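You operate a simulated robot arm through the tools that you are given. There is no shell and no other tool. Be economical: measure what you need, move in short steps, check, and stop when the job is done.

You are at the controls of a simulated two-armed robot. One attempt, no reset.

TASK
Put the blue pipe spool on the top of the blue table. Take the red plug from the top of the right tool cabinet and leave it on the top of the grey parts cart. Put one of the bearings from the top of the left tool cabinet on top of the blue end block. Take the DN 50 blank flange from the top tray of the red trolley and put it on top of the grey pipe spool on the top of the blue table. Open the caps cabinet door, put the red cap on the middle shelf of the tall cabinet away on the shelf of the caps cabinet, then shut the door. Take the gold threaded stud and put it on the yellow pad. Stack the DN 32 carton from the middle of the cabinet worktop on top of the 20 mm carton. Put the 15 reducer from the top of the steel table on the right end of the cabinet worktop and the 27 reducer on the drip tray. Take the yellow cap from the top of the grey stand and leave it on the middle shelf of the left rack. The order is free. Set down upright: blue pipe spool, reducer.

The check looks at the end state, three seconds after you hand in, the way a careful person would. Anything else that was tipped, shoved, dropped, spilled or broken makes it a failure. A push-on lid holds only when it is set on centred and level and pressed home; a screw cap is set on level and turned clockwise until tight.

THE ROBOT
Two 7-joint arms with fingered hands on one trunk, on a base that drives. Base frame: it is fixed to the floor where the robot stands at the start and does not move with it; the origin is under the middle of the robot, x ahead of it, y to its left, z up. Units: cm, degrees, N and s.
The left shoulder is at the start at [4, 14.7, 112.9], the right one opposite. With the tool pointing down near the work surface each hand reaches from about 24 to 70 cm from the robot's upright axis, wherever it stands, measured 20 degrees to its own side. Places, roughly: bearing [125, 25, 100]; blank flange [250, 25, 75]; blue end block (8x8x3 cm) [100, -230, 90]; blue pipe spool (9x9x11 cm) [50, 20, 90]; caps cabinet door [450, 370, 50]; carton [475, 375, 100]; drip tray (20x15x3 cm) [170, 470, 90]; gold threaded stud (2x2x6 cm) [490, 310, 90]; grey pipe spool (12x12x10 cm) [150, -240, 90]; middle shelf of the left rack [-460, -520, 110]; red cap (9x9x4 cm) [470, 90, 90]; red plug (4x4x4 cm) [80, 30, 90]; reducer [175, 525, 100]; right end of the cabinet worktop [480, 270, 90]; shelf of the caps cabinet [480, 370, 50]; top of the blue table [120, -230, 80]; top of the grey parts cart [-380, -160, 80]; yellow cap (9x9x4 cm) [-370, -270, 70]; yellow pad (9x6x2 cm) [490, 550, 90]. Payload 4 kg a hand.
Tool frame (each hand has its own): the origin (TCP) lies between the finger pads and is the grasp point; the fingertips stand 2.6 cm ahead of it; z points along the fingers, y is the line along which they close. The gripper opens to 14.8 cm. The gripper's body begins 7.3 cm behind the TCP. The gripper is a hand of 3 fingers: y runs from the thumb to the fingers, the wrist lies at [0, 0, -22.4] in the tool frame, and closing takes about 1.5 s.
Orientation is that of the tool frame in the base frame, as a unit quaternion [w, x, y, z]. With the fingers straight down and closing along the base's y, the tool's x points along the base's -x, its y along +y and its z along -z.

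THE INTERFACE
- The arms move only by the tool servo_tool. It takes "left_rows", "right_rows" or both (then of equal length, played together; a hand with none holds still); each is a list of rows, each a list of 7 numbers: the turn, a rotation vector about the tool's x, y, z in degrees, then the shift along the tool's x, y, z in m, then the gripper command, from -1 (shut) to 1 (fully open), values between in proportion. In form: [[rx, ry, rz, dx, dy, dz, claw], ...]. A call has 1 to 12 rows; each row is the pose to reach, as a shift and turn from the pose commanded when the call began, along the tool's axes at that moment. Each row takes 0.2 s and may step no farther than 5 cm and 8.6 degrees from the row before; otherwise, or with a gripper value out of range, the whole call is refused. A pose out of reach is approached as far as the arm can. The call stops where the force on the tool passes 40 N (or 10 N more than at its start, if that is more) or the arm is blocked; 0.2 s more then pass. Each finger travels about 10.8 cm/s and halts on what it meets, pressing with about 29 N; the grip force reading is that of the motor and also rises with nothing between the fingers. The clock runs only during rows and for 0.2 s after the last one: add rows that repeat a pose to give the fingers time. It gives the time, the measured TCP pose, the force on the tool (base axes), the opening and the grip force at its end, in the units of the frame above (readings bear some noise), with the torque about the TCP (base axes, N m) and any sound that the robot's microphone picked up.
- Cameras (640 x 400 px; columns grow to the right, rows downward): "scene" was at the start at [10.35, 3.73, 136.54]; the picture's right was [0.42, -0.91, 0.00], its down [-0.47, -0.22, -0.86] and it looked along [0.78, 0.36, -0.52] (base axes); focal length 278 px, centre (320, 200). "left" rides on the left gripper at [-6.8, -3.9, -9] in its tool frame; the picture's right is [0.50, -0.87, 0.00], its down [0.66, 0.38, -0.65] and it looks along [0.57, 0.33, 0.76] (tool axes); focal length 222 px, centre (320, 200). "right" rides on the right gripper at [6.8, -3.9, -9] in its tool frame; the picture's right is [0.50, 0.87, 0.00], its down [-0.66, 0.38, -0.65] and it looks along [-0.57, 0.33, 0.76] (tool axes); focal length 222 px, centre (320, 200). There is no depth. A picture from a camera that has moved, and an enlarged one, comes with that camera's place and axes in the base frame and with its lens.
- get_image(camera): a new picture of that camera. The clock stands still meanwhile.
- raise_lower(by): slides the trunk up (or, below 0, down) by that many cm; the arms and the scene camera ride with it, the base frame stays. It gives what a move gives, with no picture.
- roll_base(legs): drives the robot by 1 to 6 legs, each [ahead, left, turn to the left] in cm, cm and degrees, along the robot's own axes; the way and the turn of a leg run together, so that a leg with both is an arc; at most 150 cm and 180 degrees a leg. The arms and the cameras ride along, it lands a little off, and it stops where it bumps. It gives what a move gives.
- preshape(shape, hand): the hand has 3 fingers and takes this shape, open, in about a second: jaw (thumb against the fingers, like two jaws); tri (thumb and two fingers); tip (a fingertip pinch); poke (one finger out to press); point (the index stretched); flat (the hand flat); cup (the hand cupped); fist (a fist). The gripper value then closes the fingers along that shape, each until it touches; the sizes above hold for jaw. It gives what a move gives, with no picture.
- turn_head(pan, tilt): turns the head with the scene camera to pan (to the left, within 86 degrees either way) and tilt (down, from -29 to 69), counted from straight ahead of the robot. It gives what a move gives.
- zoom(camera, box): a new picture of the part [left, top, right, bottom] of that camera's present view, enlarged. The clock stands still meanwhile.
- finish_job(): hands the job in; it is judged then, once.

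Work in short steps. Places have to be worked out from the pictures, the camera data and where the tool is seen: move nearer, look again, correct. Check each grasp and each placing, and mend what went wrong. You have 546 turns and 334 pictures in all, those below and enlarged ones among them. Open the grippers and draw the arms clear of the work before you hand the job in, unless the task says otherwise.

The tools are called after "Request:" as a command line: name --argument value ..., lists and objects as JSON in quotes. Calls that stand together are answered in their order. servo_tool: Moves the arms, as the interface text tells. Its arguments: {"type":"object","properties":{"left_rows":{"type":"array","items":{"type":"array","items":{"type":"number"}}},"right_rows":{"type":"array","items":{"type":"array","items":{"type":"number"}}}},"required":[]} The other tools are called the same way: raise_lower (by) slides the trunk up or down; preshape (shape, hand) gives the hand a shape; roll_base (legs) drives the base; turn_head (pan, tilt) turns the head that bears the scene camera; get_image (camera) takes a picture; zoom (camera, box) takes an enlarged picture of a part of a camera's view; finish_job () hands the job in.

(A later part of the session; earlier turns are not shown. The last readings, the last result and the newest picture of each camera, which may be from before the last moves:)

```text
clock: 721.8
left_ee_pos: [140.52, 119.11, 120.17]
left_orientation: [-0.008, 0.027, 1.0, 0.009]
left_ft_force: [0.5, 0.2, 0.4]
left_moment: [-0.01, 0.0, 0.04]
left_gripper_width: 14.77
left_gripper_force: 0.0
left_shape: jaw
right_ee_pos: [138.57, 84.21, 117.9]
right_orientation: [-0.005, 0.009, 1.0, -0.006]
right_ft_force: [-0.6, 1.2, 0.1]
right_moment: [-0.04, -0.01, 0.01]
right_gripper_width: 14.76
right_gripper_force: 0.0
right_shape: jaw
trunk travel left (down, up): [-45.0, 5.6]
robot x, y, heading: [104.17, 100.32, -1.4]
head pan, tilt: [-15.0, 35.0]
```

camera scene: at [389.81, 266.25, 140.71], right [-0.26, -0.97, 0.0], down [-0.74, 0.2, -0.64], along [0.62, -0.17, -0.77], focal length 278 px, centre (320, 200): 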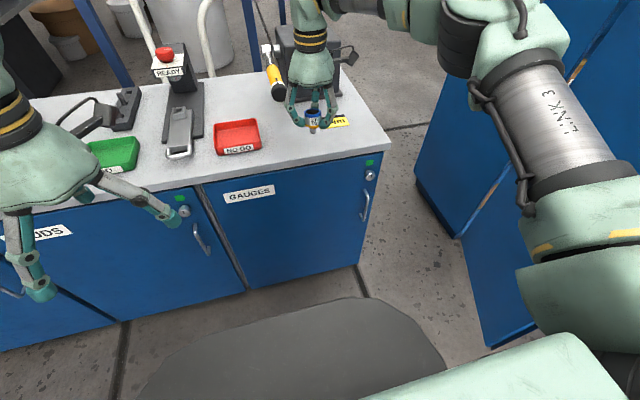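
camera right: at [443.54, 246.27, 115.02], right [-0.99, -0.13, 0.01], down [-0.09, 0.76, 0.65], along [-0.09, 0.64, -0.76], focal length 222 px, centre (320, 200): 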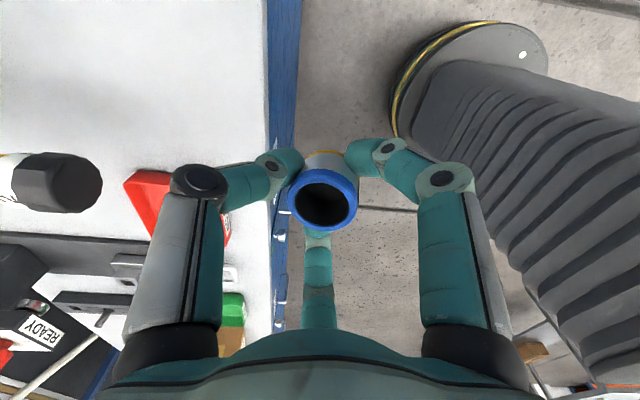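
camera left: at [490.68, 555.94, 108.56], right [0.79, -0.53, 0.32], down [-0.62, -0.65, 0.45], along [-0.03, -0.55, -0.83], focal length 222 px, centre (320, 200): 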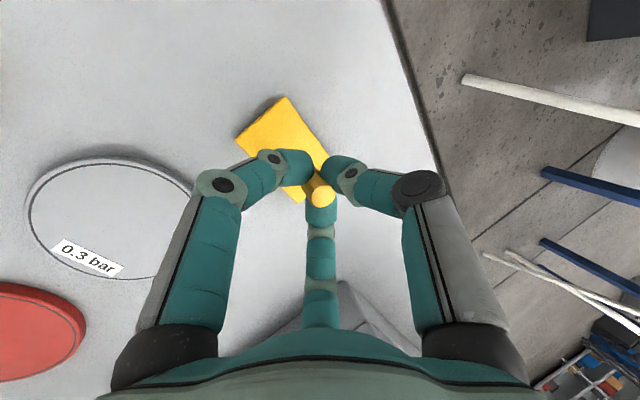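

Request:
roll_base --legs '[[0, 0, -88.6], [14, -8, 0]]'

Request:
raise_lower --by -8

Request:
turn_head --pan -5 --tilt 42

Request:
get_image --camera "scene"

Request:
get_image --camera "right"

```text
clock: 727.0
left_ee_pos: [115.75, 50.61, 120.11]
left_orientation: [0.0, 0.719, 0.695, 0.009]
left_ft_force: [-0.1, 0.7, 0.1]
left_moment: [-0.03, 0.03, 0.01]
left_gripper_width: 14.79
left_gripper_force: 0.1
left_shape: jaw
right_ee_pos: [80.93, 51.75, 117.91]
right_orientation: [-0.006, 0.706, 0.708, -0.002]
right_ft_force: [0.4, 0.3, 0.1]
right_moment: [0.01, -0.02, 0.0]
right_gripper_width: 14.79
right_gripper_force: 0.0
right_shape: jaw
trunk travel left (down, up): [-45.0, 5.6]
robot x, y, heading: [95.81, 86.17, -90.1]
head pan, tilt: [-15.0, 35.0]
```

```text
clock: 728.2
left_ee_pos: [115.64, 50.39, 111.94]
left_orientation: [0.001, 0.718, 0.696, 0.011]
left_ft_force: [0.3, 0.3, 0.2]
left_moment: [-0.02, 0.0, 0.03]
left_gripper_width: 14.78
left_gripper_force: 0.0
left_shape: jaw
right_ee_pos: [80.82, 51.47, 109.79]
right_orientation: [-0.007, 0.706, 0.708, -0.001]
right_ft_force: [0.2, 0.1, -0.3]
right_moment: [0.01, 0.02, 0.01]
right_gripper_width: 14.8
right_gripper_force: 0.0
right_shape: jaw
trunk travel left (down, up): [-37.0, 13.6]
robot x, y, heading: [95.87, 86.39, -90.1]
head pan, tilt: [-15.0, 35.0]
```

```text
clock: 728.9
left_ee_pos: [115.68, 50.35, 112.01]
left_orientation: [0.001, 0.718, 0.696, 0.012]
left_ft_force: [0.4, -0.2, 0.2]
left_moment: [0.01, -0.01, 0.01]
left_gripper_width: 14.78
left_gripper_force: 0.1
left_shape: jaw
right_ee_pos: [80.79, 51.62, 109.7]
right_orientation: [-0.007, 0.706, 0.708, -0.001]
right_ft_force: [0.8, 0.1, -0.2]
right_moment: [-0.03, 0.01, 0.02]
right_gripper_width: 14.79
right_gripper_force: 0.0
right_shape: jaw
trunk travel left (down, up): [-37.0, 13.6]
robot x, y, heading: [96.35, 86.37, -90.0]
head pan, tilt: [-5.0, 42.0]
```

```text
56 pictures are left
camera scene: at [95.35, 75.89, 141.84], right [-1.0, 0.09, 0.0], down [0.06, 0.67, -0.74], along [-0.07, -0.74, -0.67], focal length 278 px, centre (320, 200)
```

scene: 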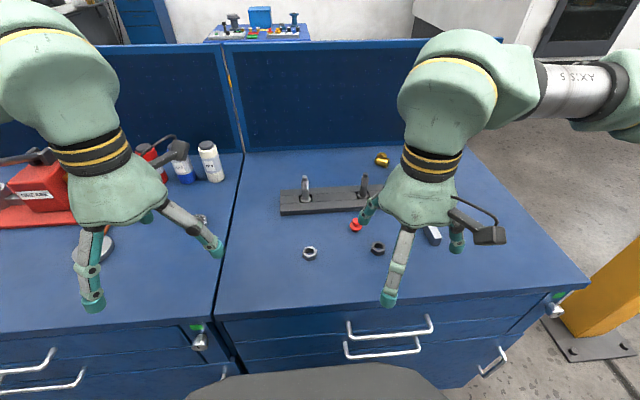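

```text
55 pictures are left
camera right: at [76.87, 58.16, 118.93], right [0.86, 0.5, 0.0], down [0.39, -0.66, 0.64], along [0.32, -0.56, -0.76], focal length 222 px, centre (320, 200)
```

right: 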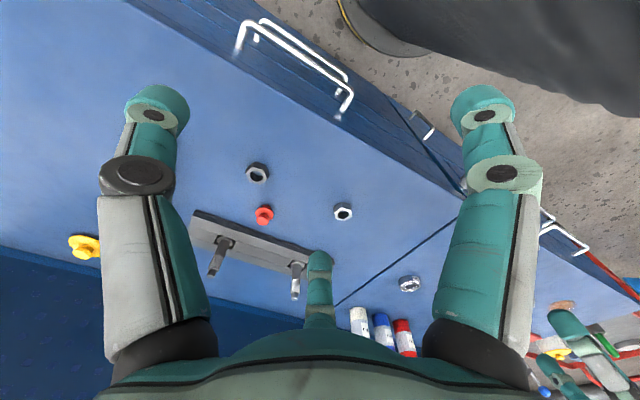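

The red plug is at (82, 30.1). I bring the right hand over it with a narrow opening.

Request:
servo_tool --right_rows '[[0, 0, 0, -0.045, 0.003, 0, 0.5], [0, 0, 0, -0.09, 0.006, 0, 0], [0, 0, 0, -0.135, 0.009, 0, -0.15], [0, 0, 0, -0.18, 0.012, 0.01, -0.15], [0, 0, 0, -0.214, 0.012, 0.03, -0.15], [0, 0, 0, -0.214, 0.012, 0.07, -0.15], [0, 0, 0, -0.214, 0.012, 0.09, -0.15], [0, 0, 0, -0.214, 0.012, 0.09, -0.15]]'

Request:
get_image --camera "right"

```text
clock: 730.7
left_ee_pos: [115.62, 50.37, 111.91]
left_orientation: [0.001, 0.718, 0.696, 0.012]
left_ft_force: [0.6, 0.4, -0.7]
left_moment: [-0.01, 0.01, -0.02]
left_gripper_width: 14.77
left_gripper_force: 0.0
left_shape: jaw
right_ee_pos: [82.08, 30.34, 100.37]
right_orientation: [-0.007, 0.706, 0.708, -0.001]
right_ft_force: [-0.1, 0.3, -0.5]
right_moment: [0.03, -0.02, 0.01]
right_gripper_width: 6.29
right_gripper_force: 0.1
right_shape: jaw
trunk travel left (down, up): [-37.0, 13.6]
robot x, y, heading: [95.78, 86.02, -90.4]
head pan, tilt: [-5.0, 42.0]
```

```text
54 pictures are left
camera right: at [78.22, 37.03, 109.67], right [0.86, 0.5, -0.01], down [0.39, -0.66, 0.64], along [0.32, -0.56, -0.77], focal length 222 px, centre (320, 200)
```

right: 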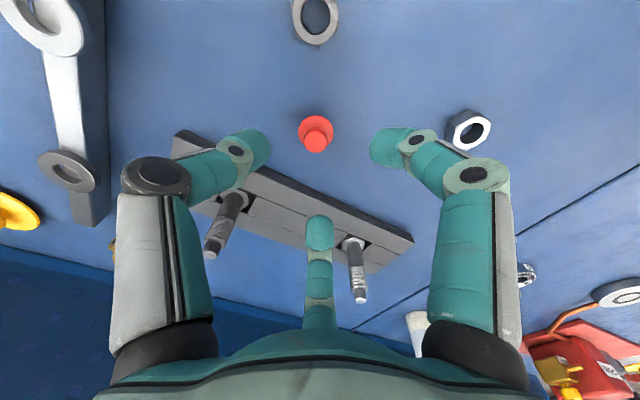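

Aligned. Down and close.

Request:
servo_tool --right_rows '[[0, 0, 0, 0.001, -0.003, 0.04, -0.15], [0, 0, 0, 0.001, -0.003, 0.075, -0.15], [0, 0, 0, 0.001, -0.003, 0.083, -0.15], [0, 0, 0, 0.001, -0.003, 0.083, -0.4], [0, 0, 0, 0.001, -0.003, 0.083, -0.7], [0, 0, 0, 0.001, -0.003, 0.083, -1], [0, 0, 0, 0.001, -0.003, 0.083, -1], [0, 0, 0, 0.001, -0.003, 0.083, -1]]'

Request:
servo_tool --right_rows '[[0, 0, 0, 0, 0, -0.03, -1], [0, 0, 0, 0, 0, -0.07, -1], [0, 0, 0, 0, 0, -0.11, -1], [0, 0, 0, 0.02, 0, -0.15, -1], [0, 0, 0, 0.06, 0, -0.17, -1], [0, 0, 0, 0.1, 0, -0.19, -1], [0, 0, 0, 0.14, 0, -0.21, -1], [0, 0, 0, 0.18, 0, -0.22, -1], [0, 0, 0, 0.22, 0, -0.22, -1]]'

Request:
get_image --camera "right"

```text
clock: 732.5
left_ee_pos: [115.79, 50.31, 112.0]
left_orientation: [0.001, 0.719, 0.695, 0.012]
left_ft_force: [-0.3, -0.6, -0.7]
left_moment: [0.0, 0.01, 0.0]
left_gripper_width: 14.8
left_gripper_force: 0.1
left_shape: jaw
right_ee_pos: [81.63, 30.44, 92.34]
right_orientation: [-0.007, 0.706, 0.708, 0.0]
right_ft_force: [-0.4, -0.4, 0.5]
right_moment: [-0.01, -0.03, 0.01]
right_gripper_width: 1.17
right_gripper_force: 29.2
right_shape: jaw
trunk travel left (down, up): [-37.0, 13.6]
robot x, y, heading: [96.37, 86.43, -90.1]
head pan, tilt: [-5.0, 42.0]
```

```text
clock: 734.5
left_ee_pos: [115.65, 50.43, 112.02]
left_orientation: [0.001, 0.718, 0.696, 0.01]
left_ft_force: [-0.8, 0.8, 0.5]
left_moment: [-0.03, -0.02, 0.05]
left_gripper_width: 14.77
left_gripper_force: 0.0
left_shape: jaw
right_ee_pos: [81.76, 52.61, 114.52]
right_orientation: [-0.006, 0.706, 0.708, -0.001]
right_ft_force: [0.7, 0.7, 0.6]
right_moment: [0.0, 0.01, 0.0]
right_gripper_width: 1.14
right_gripper_force: 28.3
right_shape: jaw
trunk travel left (down, up): [-37.0, 13.6]
robot x, y, heading: [95.78, 86.32, -90.1]
head pan, tilt: [-5.0, 42.0]
```

```text
53 pictures are left
camera right: at [77.84, 59.22, 123.77], right [0.86, 0.5, -0.01], down [0.39, -0.66, 0.64], along [0.32, -0.56, -0.76], focal length 222 px, centre (320, 200)
```

right: 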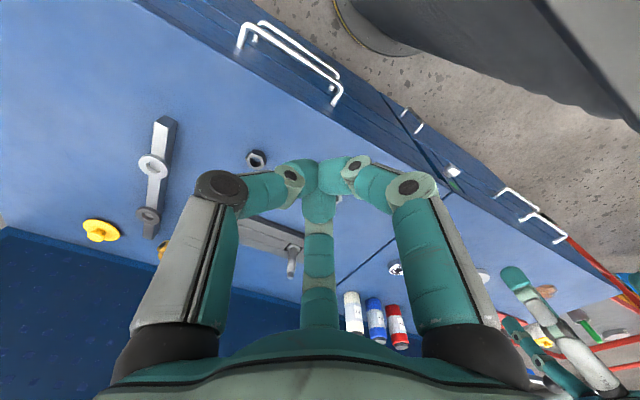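

I can't see the plug in the grip from here, so I check with the scene camera.

Request:
get_image --camera "scene"

```text
52 pictures are left
camera scene: at [95.35, 75.97, 141.84], right [-1.0, 0.09, 0.0], down [0.06, 0.67, -0.74], along [-0.07, -0.74, -0.67], focal length 278 px, centre (320, 200)
```

scene: 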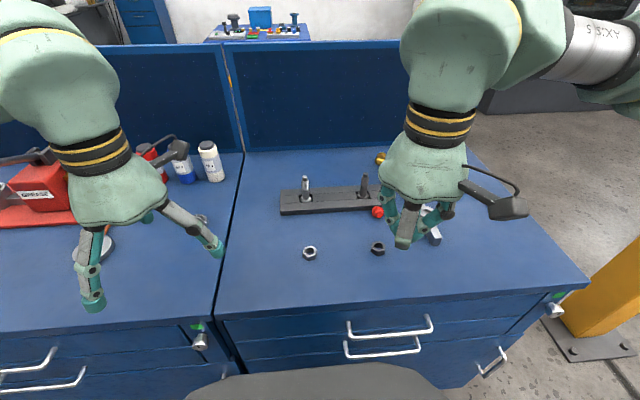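

Request:
zoom --camera "scene" --box '[330, 170, 430, 240]'

```text
5.71 times, centred on (380, 205) of scene
camera zoom: at [95.35, 75.97, 141.84], right [-1.0, 0.09, 0.0], down [0.06, 0.67, -0.74], along [-0.07, -0.74, -0.67], focal length 1589 px, centre (-23, 171)
```

zoom: 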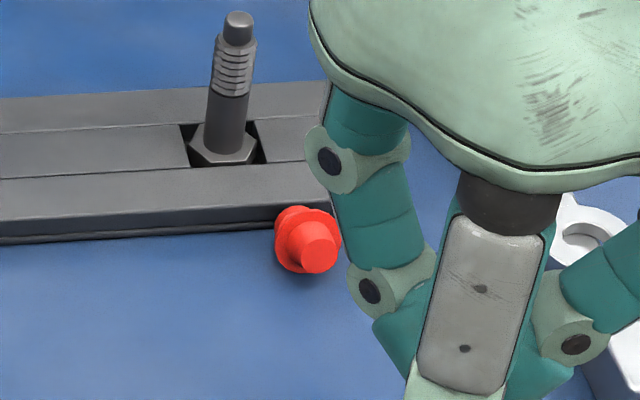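

The plug slipped out and now lies on its side against the fixture at about (75.5, 25.5), knob towards me. I roll the hand 90° (thumb towards me) to straddle it.

Request:
servo_tool --right_rows '[[0, 0, 8.3, -0.02, -0.005, 0, -0.6], [0, 0, 16.6, -0.05, -0.01, 0, -0.3], [0, 0, 24.9, -0.08, -0.015, 0, -0.1], [0, 0, 33.2, -0.11, -0.02, 0, 0], [0, 0, 41.5, -0.14, -0.03, 0, 0], [0, 0, 49.8, -0.17, -0.04, 0, 0], [0, 0, 58.1, -0.2, -0.05, 0.01, 0], [0, 0, 66.4, -0.22, -0.06, 0.03, 0], [0, 0, 74.7, -0.24, -0.063, 0.06, 0], [0, 0, 83, -0.25, -0.063, 0.09, 0], [0, 0, 90, -0.252, -0.063, 0.12, 0], [0, 0, 90, -0.252, -0.063, 0.12, 0]]'

Request:
get_image --camera "right"

Request:
zoom --camera "scene" --box '[320, 140, 440, 240]'

```text
clock: 737.1
left_ee_pos: [115.62, 50.44, 112.0]
left_orientation: [0.002, 0.719, 0.695, 0.012]
left_ft_force: [-0.6, 0.5, -0.1]
left_moment: [0.02, 0.01, 0.01]
left_gripper_width: 14.77
left_gripper_force: 0.0
left_shape: jaw
right_ee_pos: [75.29, 27.09, 102.29]
right_orientation: [-0.005, 1.0, 0.001, -0.006]
right_ft_force: [0.0, 0.3, -0.7]
right_moment: [-0.03, 0.0, 0.01]
right_gripper_width: 7.36
right_gripper_force: 0.2
right_shape: jaw
trunk travel left (down, up): [-37.0, 13.6]
robot x, y, heading: [96.14, 86.22, -90.0]
head pan, tilt: [-5.0, 42.0]
```

```text
50 pictures are left
camera right: at [82.1, 30.87, 111.31], right [0.5, -0.87, -0.01], down [-0.65, -0.39, 0.66], along [-0.57, -0.32, -0.75], focal length 222 px, centre (320, 200)
```

right: 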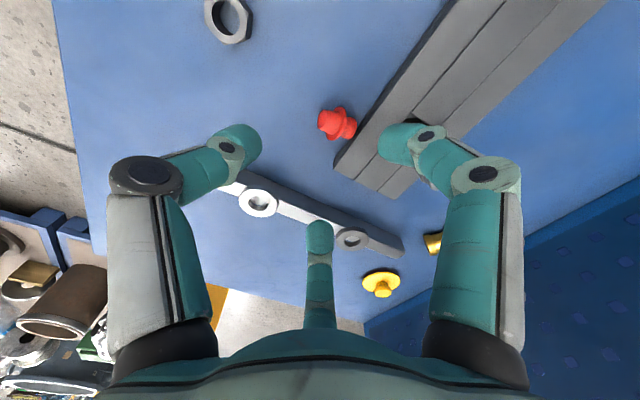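

```text
4.00 times, centred on (380, 190) of scene
camera zoom: at [95.4, 75.94, 141.84], right [-1.0, 0.09, 0.0], down [0.06, 0.67, -0.74], along [-0.07, -0.74, -0.67], focal length 1112 px, centre (80, 240)
```

zoom: 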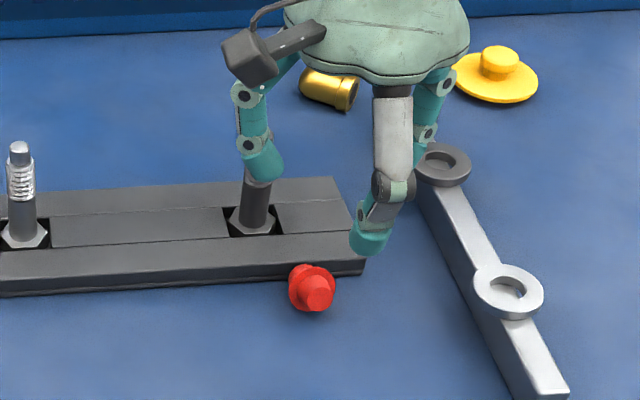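

Request:
servo_tool --right_rows '[[0, 0, 0, 0.002, 0.0, 0.04, -0.1], [0, 0, 0, 0.002, -0.001, 0.08, -0.1], [0, 0, 0, 0.002, -0.001, 0.1, -0.1], [0, 0, 0, 0.002, -0.001, 0.104, -0.1]]'

Request:
get_image --camera "right"

```text
clock: 738.1
left_ee_pos: [115.71, 50.33, 111.99]
left_orientation: [0.001, 0.717, 0.696, 0.011]
left_ft_force: [0.2, 0.4, 0.6]
left_moment: [-0.01, 0.01, 0.04]
left_gripper_width: 14.79
left_gripper_force: 0.2
left_shape: jaw
right_ee_pos: [75.43, 27.11, 91.93]
right_orientation: [-0.004, 1.0, 0.001, -0.006]
right_ft_force: [0.4, -0.2, 0.0]
right_moment: [0.02, 0.0, 0.02]
right_gripper_width: 6.7
right_gripper_force: 0.0
right_shape: jaw
trunk travel left (down, up): [-37.0, 13.6]
robot x, y, heading: [95.96, 85.98, -90.0]
head pan, tilt: [-5.0, 42.0]
```

```text
48 pictures are left
camera right: at [82.29, 30.96, 100.89], right [0.5, -0.86, -0.01], down [-0.65, -0.39, 0.66], along [-0.57, -0.32, -0.75], focal length 222 px, centre (320, 200)
```

right: 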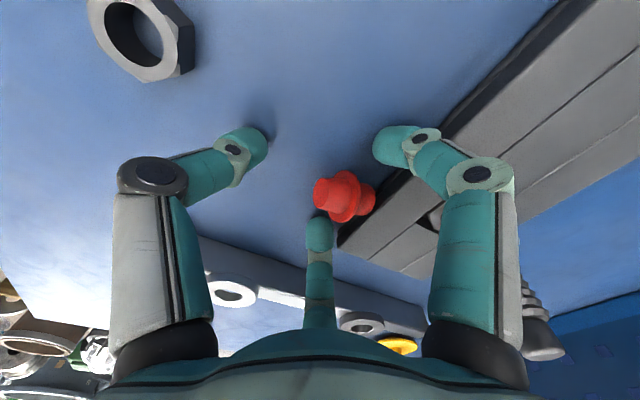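

Request:
servo_tool --right_rows '[[0, 0, 0, 0.005, 0.003, 0, -0.2], [0, 0, 0, 0.005, 0.005, 0, -0.4], [0, 0, 0, 0.005, 0.006, 0, -0.6], [0, 0, 0, 0.005, 0.006, 0, -0.8], [0, 0, 0, 0.005, 0.006, 0, -1], [0, 0, 0, 0.005, 0.006, 0, -1], [0, 0, 0, 0.005, 0.006, 0, -1]]'

Request:
get_image --camera "right"

```text
clock: 739.7
left_ee_pos: [115.76, 50.32, 112.13]
left_orientation: [0.001, 0.719, 0.695, 0.013]
left_ft_force: [-0.3, -0.5, -0.2]
left_moment: [0.0, -0.01, 0.01]
left_gripper_width: 14.79
left_gripper_force: 0.0
left_shape: jaw
right_ee_pos: [75.95, 26.66, 91.82]
right_orientation: [-0.004, 1.0, 0.002, -0.004]
right_ft_force: [-0.2, -0.7, 0.0]
right_moment: [0.02, -0.02, 0.01]
right_gripper_width: 0.56
right_gripper_force: 28.8
right_shape: jaw
trunk travel left (down, up): [-37.0, 13.6]
robot x, y, heading: [95.98, 86.76, -90.0]
head pan, tilt: [-5.0, 42.0]
```

```text
47 pictures are left
camera right: at [82.79, 30.49, 100.9], right [0.5, -0.86, -0.01], down [-0.65, -0.39, 0.66], along [-0.57, -0.32, -0.75], focal length 222 px, centre (320, 200)
```

right: 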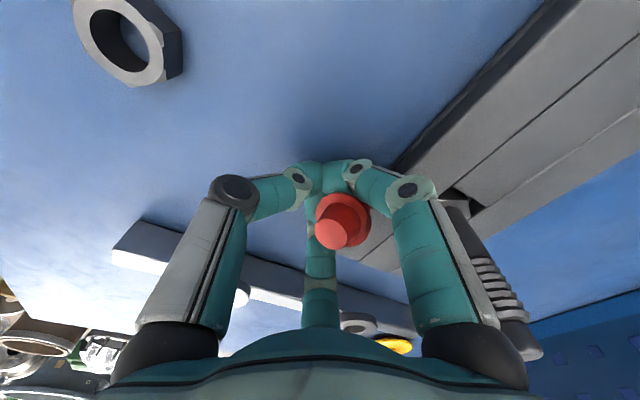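

The plug popped up into the grip, held by its stem with the flange above the fingers. I lift and check.

Request:
servo_tool --right_rows '[[0, 0, 0, 0, 0, -0.02, -1], [0, 0, 0, 0, 0, -0.06, -1], [0, 0, 0, 0, 0, -0.1, -1], [0, 0, 0, 0, 0, -0.14, -1], [0, 0, 0, 0, -0.03, -0.18, -1], [0, 0, 0, 0, -0.07, -0.2, -1], [0, 0, 0, 0, -0.11, -0.22, -1], [0, 0, 0, 0, -0.15, -0.24, -1], [0, 0, 0, 0, -0.19, -0.25, -1], [0, 0, 0, 0, -0.23, -0.25, -1]]'

Request:
get_image --camera "right"

```text
clock: 741.9
left_ee_pos: [115.53, 50.46, 112.05]
left_orientation: [0.002, 0.718, 0.696, 0.011]
left_ft_force: [-0.1, 0.5, 0.0]
left_moment: [-0.01, 0.0, 0.02]
left_gripper_width: 14.78
left_gripper_force: 0.0
left_shape: jaw
right_ee_pos: [71.6, 43.55, 119.03]
right_orientation: [-0.005, 1.0, 0.003, -0.006]
right_ft_force: [-0.3, -0.5, 0.3]
right_moment: [0.0, 0.0, -0.02]
right_gripper_width: 0.55
right_gripper_force: 29.2
right_shape: jaw
right hand out of reach, approached as far as the arm can: row 8, 9, 10
trunk travel left (down, up): [-37.0, 13.6]
robot x, y, heading: [95.78, 86.35, -90.2]
head pan, tilt: [-5.0, 42.0]
```

```text
46 pictures are left
camera right: at [78.41, 47.43, 128.01], right [0.51, -0.86, -0.01], down [-0.65, -0.39, 0.66], along [-0.57, -0.32, -0.75], focal length 222 px, centre (320, 200)
```

right: 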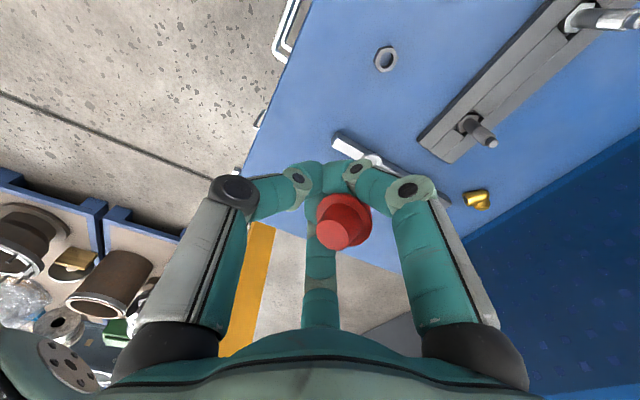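

The plug is held. I unroll and pull the hand in close for the passage around the cabinets.

Request:
servo_tool --right_rows '[[0, 0, -7.5, 0.014, -0.012, 0, -1], [0, 0, -15, 0.028, -0.024, -0.005, -1], [0, 0, -22.5, 0.042, -0.036, -0.01, -1], [0, 0, -30, 0.056, -0.05, -0.02, -1], [0, 0, -37.5, 0.07, -0.062, -0.03, -1], [0, 0, -45, 0.084, -0.074, -0.04, -1], [0, 0, -52.5, 0.098, -0.087, -0.05, -1], [0, 0, -60, 0.112, -0.1, -0.05, -1], [0, 0, -67.5, 0.126, -0.112, -0.05, -1], [0, 0, -75, 0.14, -0.124, -0.05, -1], [0, 0, -82.5, 0.154, -0.137, -0.05, -1], [0, 0, -90, 0.164, -0.149, -0.05, -1]]'

Request:
servo_tool --left_rows '[[0, 0, 0, 0.03, 0, -0.02, 0], [0, 0, 0, 0.06, 0, -0.04, 0], [0, 0, 0, 0.08, 0, -0.06, 0], [0, 0, 0, 0.08, 0, -0.06, 0]]'

Request:
roll_base --legs '[[-6, 0, 0], [0, 0, 90]]'

```text
clock: 744.5
left_ee_pos: [115.62, 50.35, 111.96]
left_orientation: [0.001, 0.718, 0.696, 0.012]
left_ft_force: [-0.6, 0.2, -0.1]
left_moment: [-0.01, 0.01, -0.01]
left_gripper_width: 14.79
left_gripper_force: 0.1
left_shape: jaw
right_ee_pos: [88.04, 58.44, 123.46]
right_orientation: [-0.007, 0.705, 0.709, -0.002]
right_ft_force: [-0.4, 0.4, 0.4]
right_moment: [0.01, -0.02, -0.01]
right_gripper_width: 0.55
right_gripper_force: 28.5
right_shape: jaw
trunk travel left (down, up): [-37.0, 13.6]
robot x, y, heading: [96.21, 86.03, -90.0]
head pan, tilt: [-5.0, 42.0]
```

```text
clock: 745.5
left_ee_pos: [115.65, 58.33, 118.27]
left_orientation: [0.001, 0.718, 0.696, 0.012]
left_ft_force: [-1.0, 0.2, 0.1]
left_moment: [-0.03, 0.02, 0.02]
left_gripper_width: 7.44
left_gripper_force: 0.0
left_shape: jaw
right_ee_pos: [88.16, 58.42, 123.36]
right_orientation: [-0.006, 0.706, 0.708, -0.001]
right_ft_force: [-0.7, -0.3, 0.0]
right_moment: [-0.02, -0.01, 0.01]
right_gripper_width: 0.58
right_gripper_force: 29.3
right_shape: jaw
trunk travel left (down, up): [-37.0, 13.6]
robot x, y, heading: [95.9, 86.01, -90.3]
head pan, tilt: [-5.0, 42.0]
```

```text
clock: 750.3
left_ee_pos: [124.58, 111.46, 118.21]
left_orientation: [-0.008, 0.024, 1.0, 0.009]
left_ft_force: [0.3, -1.0, -0.3]
left_moment: [-0.01, -0.01, 0.0]
left_gripper_width: 7.47
left_gripper_force: 0.0
left_shape: jaw
right_ee_pos: [123.86, 83.92, 123.43]
right_orientation: [-0.005, 0.008, 1.0, -0.006]
right_ft_force: [0.1, -0.5, 0.3]
right_moment: [0.01, 0.05, -0.01]
right_gripper_width: 0.54
right_gripper_force: 29.8
right_shape: jaw
trunk travel left (down, up): [-37.0, 13.6]
robot x, y, heading: [96.1, 92.0, -1.3]
head pan, tilt: [-5.0, 42.0]
```

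Request:
raise_lower --by 8

Request:
roll_base --legs '[[-97, 0, 1.3], [0, -95, 0], [0, -85, 0], [0, 0, 90], [0, 0, 85]]'

Request:
turn_head --pan 0 --tilt 12

Request:
get_image --camera "scene"

```text
clock: 751.4
left_ee_pos: [124.49, 111.49, 126.41]
left_orientation: [-0.008, 0.025, 1.0, 0.009]
left_ft_force: [0.7, 0.5, 0.0]
left_moment: [0.02, -0.01, -0.01]
left_gripper_width: 7.44
left_gripper_force: 0.1
left_shape: jaw
right_ee_pos: [123.68, 83.84, 131.66]
right_orientation: [-0.004, 0.008, 1.0, -0.006]
right_ft_force: [-0.2, -0.3, -0.6]
right_moment: [0.0, 0.03, 0.01]
right_gripper_width: 0.56
right_gripper_force: 29.0
right_shape: jaw
trunk travel left (down, up): [-45.0, 5.6]
robot x, y, heading: [95.83, 92.4, -1.2]
head pan, tilt: [-5.0, 42.0]
```

```text
clock: 772.6
left_ee_pos: [-28.45, -105.03, 126.33]
left_orientation: [0.01, 0.998, -0.059, 0.007]
left_ft_force: [0.3, 0.7, 1.1]
left_moment: [0.01, 0.04, 0.01]
left_gripper_width: 7.44
left_gripper_force: 0.1
left_shape: jaw
right_ee_pos: [-25.85, -77.48, 131.58]
right_orientation: [-0.005, 0.999, -0.041, 0.005]
right_ft_force: [-0.2, 0.0, 0.3]
right_moment: [-0.01, 0.01, -0.04]
right_gripper_width: 0.58
right_gripper_force: 29.1
right_shape: jaw
trunk travel left (down, up): [-45.0, 5.6]
robot x, y, heading: [1.78, -88.12, 174.9]
head pan, tilt: [-5.0, 42.0]
```

```text
clock: 773.6
left_ee_pos: [-28.38, -105.1, 126.42]
left_orientation: [0.009, 0.998, -0.058, 0.006]
left_ft_force: [0.6, -0.2, -0.3]
left_moment: [0.0, 0.03, -0.02]
left_gripper_width: 7.46
left_gripper_force: 0.1
left_shape: jaw
right_ee_pos: [-25.84, -77.56, 131.7]
right_orientation: [-0.005, 0.999, -0.042, 0.004]
right_ft_force: [-0.6, 1.1, 0.0]
right_moment: [0.03, 0.0, 0.02]
right_gripper_width: 0.56
right_gripper_force: 29.1
right_shape: jaw
trunk travel left (down, up): [-45.0, 5.6]
robot x, y, heading: [1.89, -87.89, 174.8]
head pan, tilt: [0.0, 12.0]
```

```text
45 pictures are left
camera scene: at [-9.82, -86.85, 154.67], right [0.09, 1.0, 0.0], down [0.21, -0.02, -0.98], along [-0.97, 0.09, -0.21], focal length 278 px, centre (320, 200)
```

scene: 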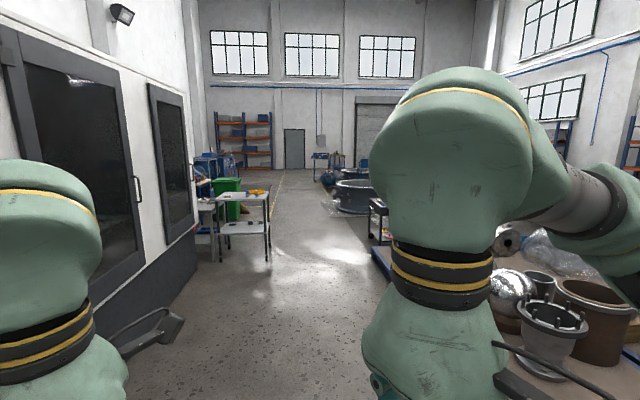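

Clear aisle westward; the grey cart is ahead on the left. I drive along it.

Request:
roll_base --legs '[[0, 0, 5], [150, 0, 0], [110, 0, 0]]'

Request:
turn_head --pan 25 --tilt 22

Request:
get_image --camera "scene"

```text
clock: 786.6
left_ee_pos: [-284.53, -105.83, 126.26]
left_orientation: [0.009, 1.0, -0.017, 0.006]
left_ft_force: [0.2, -0.2, 0.0]
left_moment: [-0.01, 0.01, 0.0]
left_gripper_width: 7.46
left_gripper_force: 0.1
left_shape: jaw
right_ee_pos: [-284.28, -78.13, 131.66]
right_orientation: [-0.005, 1.0, 0.0, 0.004]
right_ft_force: [0.1, -0.6, 0.4]
right_moment: [0.01, 0.0, -0.03]
right_gripper_width: 0.54
right_gripper_force: 28.7
right_shape: jaw
trunk travel left (down, up): [-45.0, 5.6]
robot x, y, heading: [-256.12, -86.22, 179.6]
head pan, tilt: [0.0, 12.0]
```

```text
clock: 787.5
left_ee_pos: [-284.57, -105.81, 126.32]
left_orientation: [0.009, 1.0, -0.018, 0.008]
left_ft_force: [0.1, -0.5, -0.5]
left_moment: [0.03, 0.0, 0.02]
left_gripper_width: 7.47
left_gripper_force: 0.1
left_shape: jaw
right_ee_pos: [-284.28, -78.12, 131.42]
right_orientation: [-0.006, 1.0, -0.001, 0.005]
right_ft_force: [0.4, 0.0, 0.7]
right_moment: [-0.05, 0.0, -0.01]
right_gripper_width: 0.58
right_gripper_force: 29.6
right_shape: jaw
trunk travel left (down, up): [-45.0, 5.6]
robot x, y, heading: [-256.38, -86.08, 179.7]
head pan, tilt: [25.0, 22.0]
```

```text
44 pictures are left
camera scene: at [-266.7, -90.08, 153.06], right [-0.42, 0.91, 0.0], down [0.34, 0.16, -0.93], along [-0.84, -0.39, -0.37], focal length 278 px, centre (320, 200)
```

scene: 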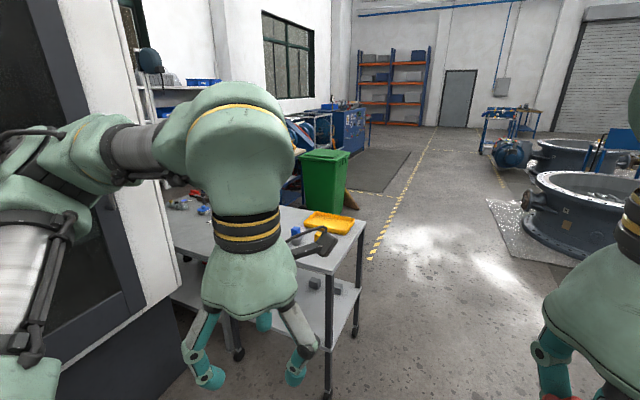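

I approach the cart from its north side, facing south.

Request:
roll_base --legs '[[115, 0, 0], [0, 0, 90.4], [3, 0, 0]]'

Request:
turn_head --pan 0 --tilt 42

Request:
get_image --camera "scene"

```text
clock: 797.7
left_ee_pos: [-350.59, -114.85, 126.56]
left_orientation: [0.004, 0.712, 0.702, 0.009]
left_ft_force: [0.1, 0.8, 0.0]
left_moment: [-0.06, 0.01, 0.05]
left_gripper_width: 7.45
left_gripper_force: 0.1
left_shape: jaw
right_ee_pos: [-378.06, -115.17, 131.9]
right_orientation: [-0.003, 0.699, 0.715, -0.004]
right_ft_force: [-0.8, 1.1, 0.1]
right_moment: [-0.06, 0.01, 0.0]
right_gripper_width: 0.56
right_gripper_force: 28.9
right_shape: jaw
trunk travel left (down, up): [-45.0, 5.6]
robot x, y, heading: [-370.6, -88.11, -89.1]
head pan, tilt: [25.0, 22.0]
```

```text
clock: 798.6
left_ee_pos: [-350.53, -115.88, 126.28]
left_orientation: [0.001, 0.711, 0.703, 0.012]
left_ft_force: [-0.3, 0.2, 0.0]
left_moment: [0.01, -0.05, -0.04]
left_gripper_width: 7.45
left_gripper_force: 0.0
left_shape: jaw
right_ee_pos: [-378.1, -116.08, 131.45]
right_orientation: [-0.007, 0.7, 0.715, 0.0]
right_ft_force: [0.4, -0.3, -0.4]
right_moment: [0.0, -0.01, -0.02]
right_gripper_width: 0.55
right_gripper_force: 29.4
right_shape: jaw
trunk travel left (down, up): [-45.0, 5.6]
robot x, y, heading: [-370.67, -87.99, -89.0]
head pan, tilt: [0.0, 42.0]
```

```text
43 pictures are left
camera scene: at [-370.45, -98.62, 149.93], right [-1.0, -0.02, 0.0], down [-0.01, 0.67, -0.74], along [0.01, -0.74, -0.67], focal length 278 px, centre (320, 200)
```

scene: 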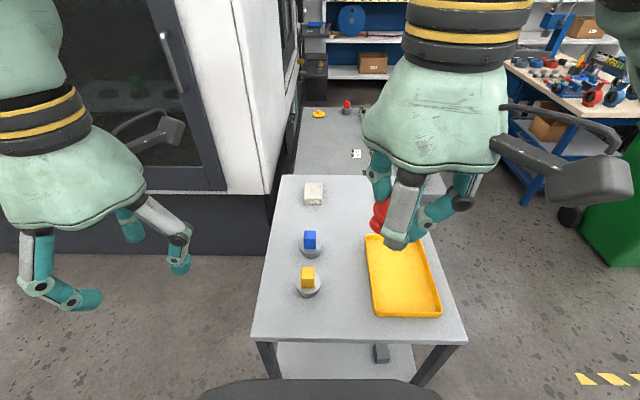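

The free strip on the cart top is at about (−377, −150). I lower the trunk, reach out, and come down towards it.

Request:
raise_lower --by -14

Request:
servo_tool --right_rows '[[0, 0, 0, -0.048, 0.002, 0, -1], [0, 0, 0, -0.096, 0.003, 0, -1], [0, 0, 0, -0.144, 0.005, 0, -1], [0, 0, 0, -0.192, 0.006, 0, -1], [0, 0, 0, -0.24, 0.008, 0, -1], [0, 0, 0, -0.288, 0.01, 0.01, -1], [0, 0, 0, -0.33, 0.011, 0.03, -1], [0, 0, 0, -0.336, 0.011, 0.07, -1], [0, 0, 0, -0.336, 0.011, 0.11, -1], [0, 0, 0, -0.336, 0.011, 0.15, -1], [0, 0, 0, -0.336, 0.011, 0.19, -1], [0, 0, 0, -0.336, 0.011, 0.22, -1]]'

Request:
get_image --camera "scene"

Request:
get_image --camera "right"

```text
clock: 800.2
left_ee_pos: [-350.55, -115.78, 112.26]
left_orientation: [0.001, 0.712, 0.702, 0.012]
left_ft_force: [-0.1, 0.5, 0.7]
left_moment: [0.02, 0.0, 0.01]
left_gripper_width: 7.42
left_gripper_force: 0.1
left_shape: jaw
right_ee_pos: [-378.24, -116.09, 117.45]
right_orientation: [-0.007, 0.699, 0.715, -0.001]
right_ft_force: [-0.9, 0.1, -0.4]
right_moment: [0.0, 0.01, 0.02]
right_gripper_width: 0.55
right_gripper_force: 28.8
right_shape: jaw
trunk travel left (down, up): [-31.0, 19.6]
robot x, y, heading: [-370.98, -87.9, -88.9]
head pan, tilt: [0.0, 42.0]
```

```text
clock: 802.8
left_ee_pos: [-350.58, -115.71, 112.3]
left_orientation: [0.001, 0.711, 0.703, 0.012]
left_ft_force: [0.4, 0.3, 0.2]
left_moment: [0.0, -0.01, 0.0]
left_gripper_width: 7.47
left_gripper_force: 0.0
left_shape: jaw
right_ee_pos: [-376.5, -149.5, 95.12]
right_orientation: [-0.007, 0.699, 0.715, -0.001]
right_ft_force: [-0.3, 0.3, 0.7]
right_moment: [0.01, -0.01, 0.01]
right_gripper_width: 0.56
right_gripper_force: 29.1
right_shape: jaw
trunk travel left (down, up): [-31.0, 19.6]
robot x, y, heading: [-370.57, -88.16, -89.3]
head pan, tilt: [0.0, 42.0]
```

```text
42 pictures are left
camera scene: at [-370.45, -98.51, 135.85], right [-1.0, -0.02, 0.0], down [-0.01, 0.67, -0.74], along [0.01, -0.74, -0.67], focal length 278 px, centre (320, 200)
```

scene: 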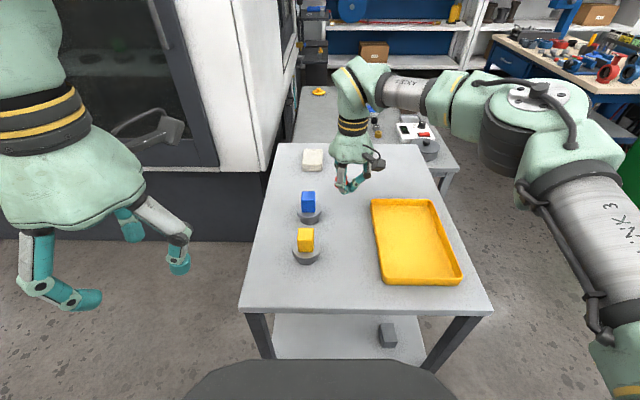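

```text
41 pictures are left
camera right: at [-380.45, -142.84, 104.28], right [0.85, 0.52, 0.0], down [0.4, -0.65, 0.64], along [0.33, -0.55, -0.76], focal length 222 px, centre (320, 200)
```

right: 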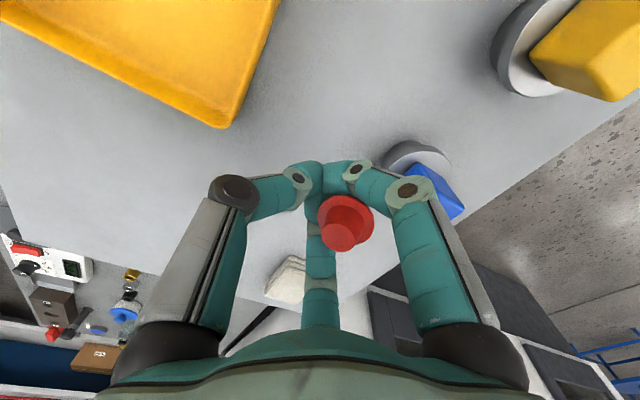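

Clear spot. I lower to contact.

Request:
servo_tool --right_rows '[[0, 0, 0, 0, 0, 0.04, -1], [0, 0, 0, 0, 0, 0.07, -1], [0, 0, 0, 0, 0, 0.09, -1], [0, 0, 0, 0, 0, 0.1, -1]]'

Request:
servo_tool --right_rows '[[0, 0, 0, 0, 0, 0.004, -1], [0, 0, 0, 0, 0, 0.008, -1], [0, 0, 0, 0, 0, 0.012, -1]]'

Request:
zoom --camera "scene" --box '[280, 130, 400, 240]'

```text
clock: 803.9
left_ee_pos: [-350.61, -115.58, 112.26]
left_orientation: [0.002, 0.712, 0.702, 0.01]
left_ft_force: [0.2, -1.2, 0.6]
left_moment: [0.0, -0.01, 0.0]
left_gripper_width: 7.44
left_gripper_force: 0.0
left_shape: jaw
right_ee_pos: [-376.61, -149.57, 86.33]
right_orientation: [0.002, 0.701, 0.713, -0.006]
right_ft_force: [-3.7, 8.8, 24.8]
right_moment: [0.32, 0.19, -0.07]
right_gripper_width: 0.59
right_gripper_force: 28.9
right_shape: jaw
trunk travel left (down, up): [-31.0, 19.6]
robot x, y, heading: [-370.23, -87.93, -89.3]
head pan, tilt: [0.0, 42.0]
stopped in row 4 (right hand): the force on the tool passed its limit at 42 N (the readings are from after the stop); the commanded pose is now the measured one
```

```text
clock: 804.4
left_ee_pos: [-350.49, -115.65, 112.26]
left_orientation: [0.001, 0.712, 0.702, 0.011]
left_ft_force: [0.1, -0.9, -0.8]
left_moment: [0.02, -0.02, -0.06]
left_gripper_width: 7.45
left_gripper_force: 0.0
left_shape: jaw
right_ee_pos: [-376.63, -150.0, 86.32]
right_orientation: [0.005, 0.702, 0.712, -0.008]
right_ft_force: [-2.2, 7.7, 21.3]
right_moment: [0.35, 0.02, -0.01]
right_gripper_width: 0.64
right_gripper_force: 29.1
right_shape: jaw
trunk travel left (down, up): [-31.0, 19.6]
robot x, y, heading: [-370.63, -88.06, -89.1]
head pan, tilt: [0.0, 42.0]
stopped in row 2 (right hand): the force on the tool passed its limit at 44 N (the readings are from after the stop); the commanded pose is now the measured one
```

```text
3.64 times, centred on (340, 185) of scene
camera zoom: at [-370.47, -98.25, 135.86], right [-1.0, -0.02, 0.0], down [-0.01, 0.67, -0.74], along [0.01, -0.74, -0.67], focal length 1011 px, centre (247, 254)
```

zoom: 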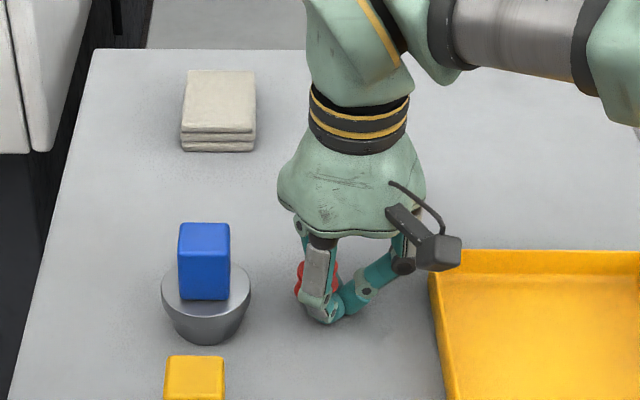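

Contact. I ease up and open slowly, then rise.

Request:
servo_tool --right_rows '[[0, 0, 0, 0, 0, -0.004, -1], [0, 0, 0, 0, 0, -0.004, -0.85], [0, 0, 0, 0, 0, -0.004, -0.7], [0, 0, 0, 0, 0, -0.004, -0.55], [0, 0, 0, 0, 0, -0.004, -0.4], [0, 0, 0, 0, 0, -0.004, -0.25], [0, 0, 0, 0, 0, -0.004, -0.1], [0, 0, 0, 0, 0, -0.03, -0.1], [0, 0, 0, 0, 0, -0.07, -0.1], [0, 0, 0, 0, 0, -0.11, -0.1], [0, 0, 0, 0, 0, -0.15, -0.1]]'

Request:
zoom --camera "scene" --box '[280, 130, 400, 240]'

```text
clock: 806.8
left_ee_pos: [-350.45, -115.56, 112.27]
left_orientation: [0.002, 0.712, 0.703, 0.011]
left_ft_force: [0.1, -0.6, 0.5]
left_moment: [0.01, -0.02, -0.01]
left_gripper_width: 7.45
left_gripper_force: 0.2
left_shape: jaw
right_ee_pos: [-376.79, -149.78, 101.18]
right_orientation: [0.004, 0.701, 0.713, -0.008]
right_ft_force: [0.4, 0.2, 0.5]
right_moment: [0.0, -0.04, 0.0]
right_gripper_width: 6.62
right_gripper_force: 0.0
right_shape: jaw
trunk travel left (down, up): [-31.0, 19.6]
robot x, y, heading: [-371.19, -87.86, -89.1]
head pan, tilt: [0.0, 42.0]
```

```text
3.64 times, centred on (340, 185) of scene
camera zoom: at [-370.45, -98.34, 135.86], right [-1.0, -0.02, 0.0], down [-0.01, 0.67, -0.74], along [0.01, -0.74, -0.67], focal length 1011 px, centre (247, 254)
```

zoom: 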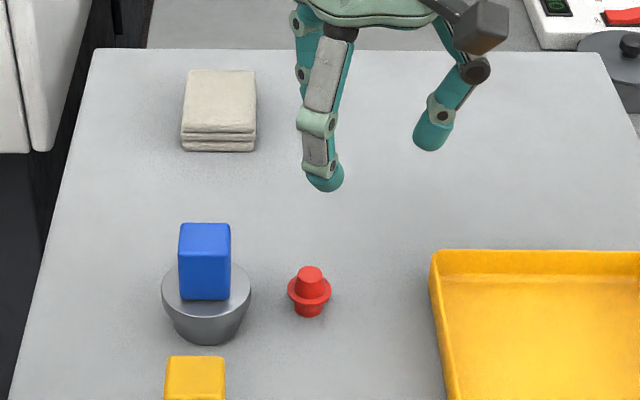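

The plug stands on the cart. Next the yellow cap: I retract the hand, move west around the cart and look down the passage.

Request:
servo_tool --right_rows '[[0, 0, 0, 0.04, 0, -0.02, -0.1], [0, 0, 0, 0.08, 0, -0.05, -0.1], [0, 0, 0, 0.12, 0, -0.08, -0.1], [0, 0, 0, 0.16, 0, -0.11, -0.1], [0, 0, 0, 0.2, 0, -0.13, -0.1], [0, 0, 0, 0.24, 0, -0.15, -0.1], [0, 0, 0, 0.28, 0, -0.15, -0.1], [0, 0, 0, 0.33, 0, -0.15, -0.1]]'

Request:
roll_base --legs '[[0, -90, -1]]'

Request:
raise_lower --by 16

Request:
turn_head --pan 8 --tilt 22

Request:
get_image --camera "scene"

```text
clock: 808.6
left_ee_pos: [-350.55, -115.57, 112.32]
left_orientation: [0.001, 0.712, 0.702, 0.011]
left_ft_force: [0.5, 0.2, 0.6]
left_moment: [0.0, 0.0, 0.03]
left_gripper_width: 7.44
left_gripper_force: 0.1
left_shape: jaw
right_ee_pos: [-377.36, -116.63, 115.73]
right_orientation: [0.004, 0.702, 0.713, -0.008]
right_ft_force: [0.0, 0.4, 0.0]
right_moment: [0.0, 0.0, -0.01]
right_gripper_width: 6.64
right_gripper_force: 0.1
right_shape: jaw
trunk travel left (down, up): [-31.0, 19.6]
robot x, y, heading: [-370.45, -87.78, -89.1]
head pan, tilt: [0.0, 42.0]
```

```text
clock: 813.3
left_ee_pos: [-441.07, -116.56, 112.13]
left_orientation: [0.002, 0.72, 0.694, 0.011]
left_ft_force: [0.4, -0.6, -0.2]
left_moment: [0.03, 0.0, 0.0]
left_gripper_width: 7.46
left_gripper_force: 0.0
left_shape: jaw
right_ee_pos: [-467.91, -117.04, 115.46]
right_orientation: [0.003, 0.709, 0.705, -0.007]
right_ft_force: [0.5, -1.2, 0.0]
right_moment: [-0.03, 0.04, 0.01]
right_gripper_width: 6.65
right_gripper_force: 0.0
right_shape: jaw
trunk travel left (down, up): [-31.0, 19.6]
robot x, y, heading: [-460.57, -88.45, -90.5]
head pan, tilt: [0.0, 42.0]
```

```text
clock: 815.1
left_ee_pos: [-441.01, -116.64, 128.37]
left_orientation: [0.002, 0.72, 0.694, 0.012]
left_ft_force: [0.7, -0.3, -0.3]
left_moment: [0.02, 0.01, 0.0]
left_gripper_width: 7.46
left_gripper_force: 0.1
left_shape: jaw
right_ee_pos: [-467.77, -117.03, 131.75]
right_orientation: [0.004, 0.709, 0.705, -0.007]
right_ft_force: [0.4, -0.2, -0.5]
right_moment: [0.0, 0.0, 0.0]
right_gripper_width: 6.61
right_gripper_force: 0.0
right_shape: jaw
trunk travel left (down, up): [-47.0, 3.6]
robot x, y, heading: [-461.03, -88.52, -90.6]
head pan, tilt: [0.0, 42.0]
```

```text
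clock: 816.0
left_ee_pos: [-441.02, -116.5, 128.33]
left_orientation: [0.002, 0.72, 0.694, 0.011]
left_ft_force: [0.1, 0.3, 0.1]
left_moment: [-0.01, 0.0, 0.03]
left_gripper_width: 7.44
left_gripper_force: 0.0
left_shape: jaw
right_ee_pos: [-467.89, -117.01, 131.63]
right_orientation: [0.004, 0.709, 0.705, -0.008]
right_ft_force: [0.2, -0.9, -1.0]
right_moment: [-0.01, -0.01, 0.02]
right_gripper_width: 6.61
right_gripper_force: 0.0
right_shape: jaw
trunk travel left (down, up): [-47.0, 3.6]
robot x, y, heading: [-460.77, -88.34, -90.6]
head pan, tilt: [8.0, 22.0]
```

```text
38 pictures are left
camera scene: at [-459.29, -99.64, 155.05], right [-0.99, -0.13, 0.0], down [-0.05, 0.37, -0.93], along [0.12, -0.92, -0.38], focal length 278 px, centre (320, 200)
```

scene: 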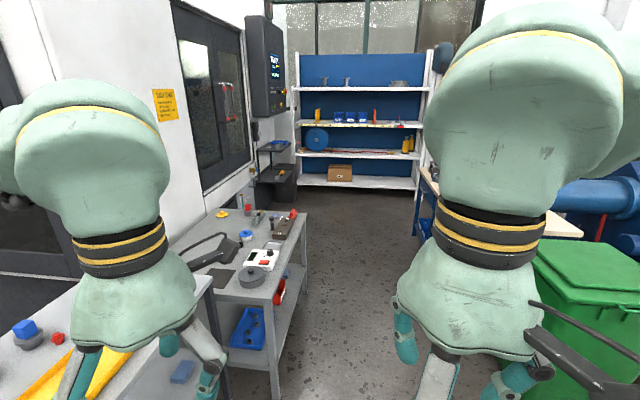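

The rack is straight ahead at y≈−520, and the stand (with the yellow cap at its far end) is on the left. The passage centre is x≈−463, so I drive straight down it.

Request:
roll_base --legs '[[120, 1, 0.6], [118, 0, 0]]'

Request:
turn_head --pan 70 --tilt 30

Request:
get_image --camera "scene"

```text
clock: 827.5
left_ee_pos: [-438.07, -351.03, 128.33]
left_orientation: [0.001, 0.712, 0.702, 0.011]
left_ft_force: [-0.8, -0.1, 0.1]
left_moment: [0.02, -0.02, 0.02]
left_gripper_width: 7.46
left_gripper_force: 0.0
left_shape: jaw
right_ee_pos: [-464.88, -352.14, 131.67]
right_orientation: [0.004, 0.701, 0.713, -0.008]
right_ft_force: [0.0, 1.2, -0.9]
right_moment: [-0.03, 0.0, 0.01]
right_gripper_width: 6.62
right_gripper_force: 0.0
right_shape: jaw
trunk travel left (down, up): [-47.0, 3.6]
robot x, y, heading: [-458.27, -323.15, -89.0]
head pan, tilt: [8.0, 22.0]
```

```text
clock: 828.8
left_ee_pos: [-438.29, -350.96, 128.41]
left_orientation: [0.001, 0.712, 0.702, 0.011]
left_ft_force: [0.5, 0.8, 0.7]
left_moment: [0.0, 0.04, 0.01]
left_gripper_width: 7.43
left_gripper_force: 0.1
left_shape: jaw
right_ee_pos: [-464.9, -352.12, 131.6]
right_orientation: [0.005, 0.701, 0.713, -0.007]
right_ft_force: [-0.2, -0.1, 0.6]
right_moment: [-0.03, -0.01, -0.01]
right_gripper_width: 6.6
right_gripper_force: 0.0
right_shape: jaw
trunk travel left (down, up): [-47.0, 3.6]
robot x, y, heading: [-458.15, -323.54, -89.0]
head pan, tilt: [70.0, 30.0]
```

```text
37 pictures are left
camera scene: at [-449.59, -328.37, 153.78], right [-0.33, -0.94, 0.0], down [-0.47, 0.16, -0.87], along [0.82, -0.28, -0.5], focal length 278 px, centre (320, 200)
```

scene: 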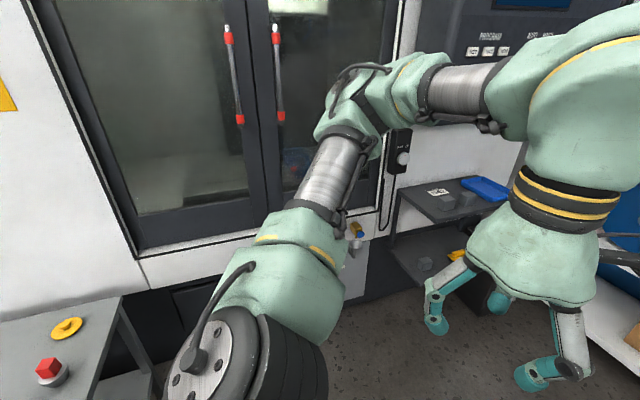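

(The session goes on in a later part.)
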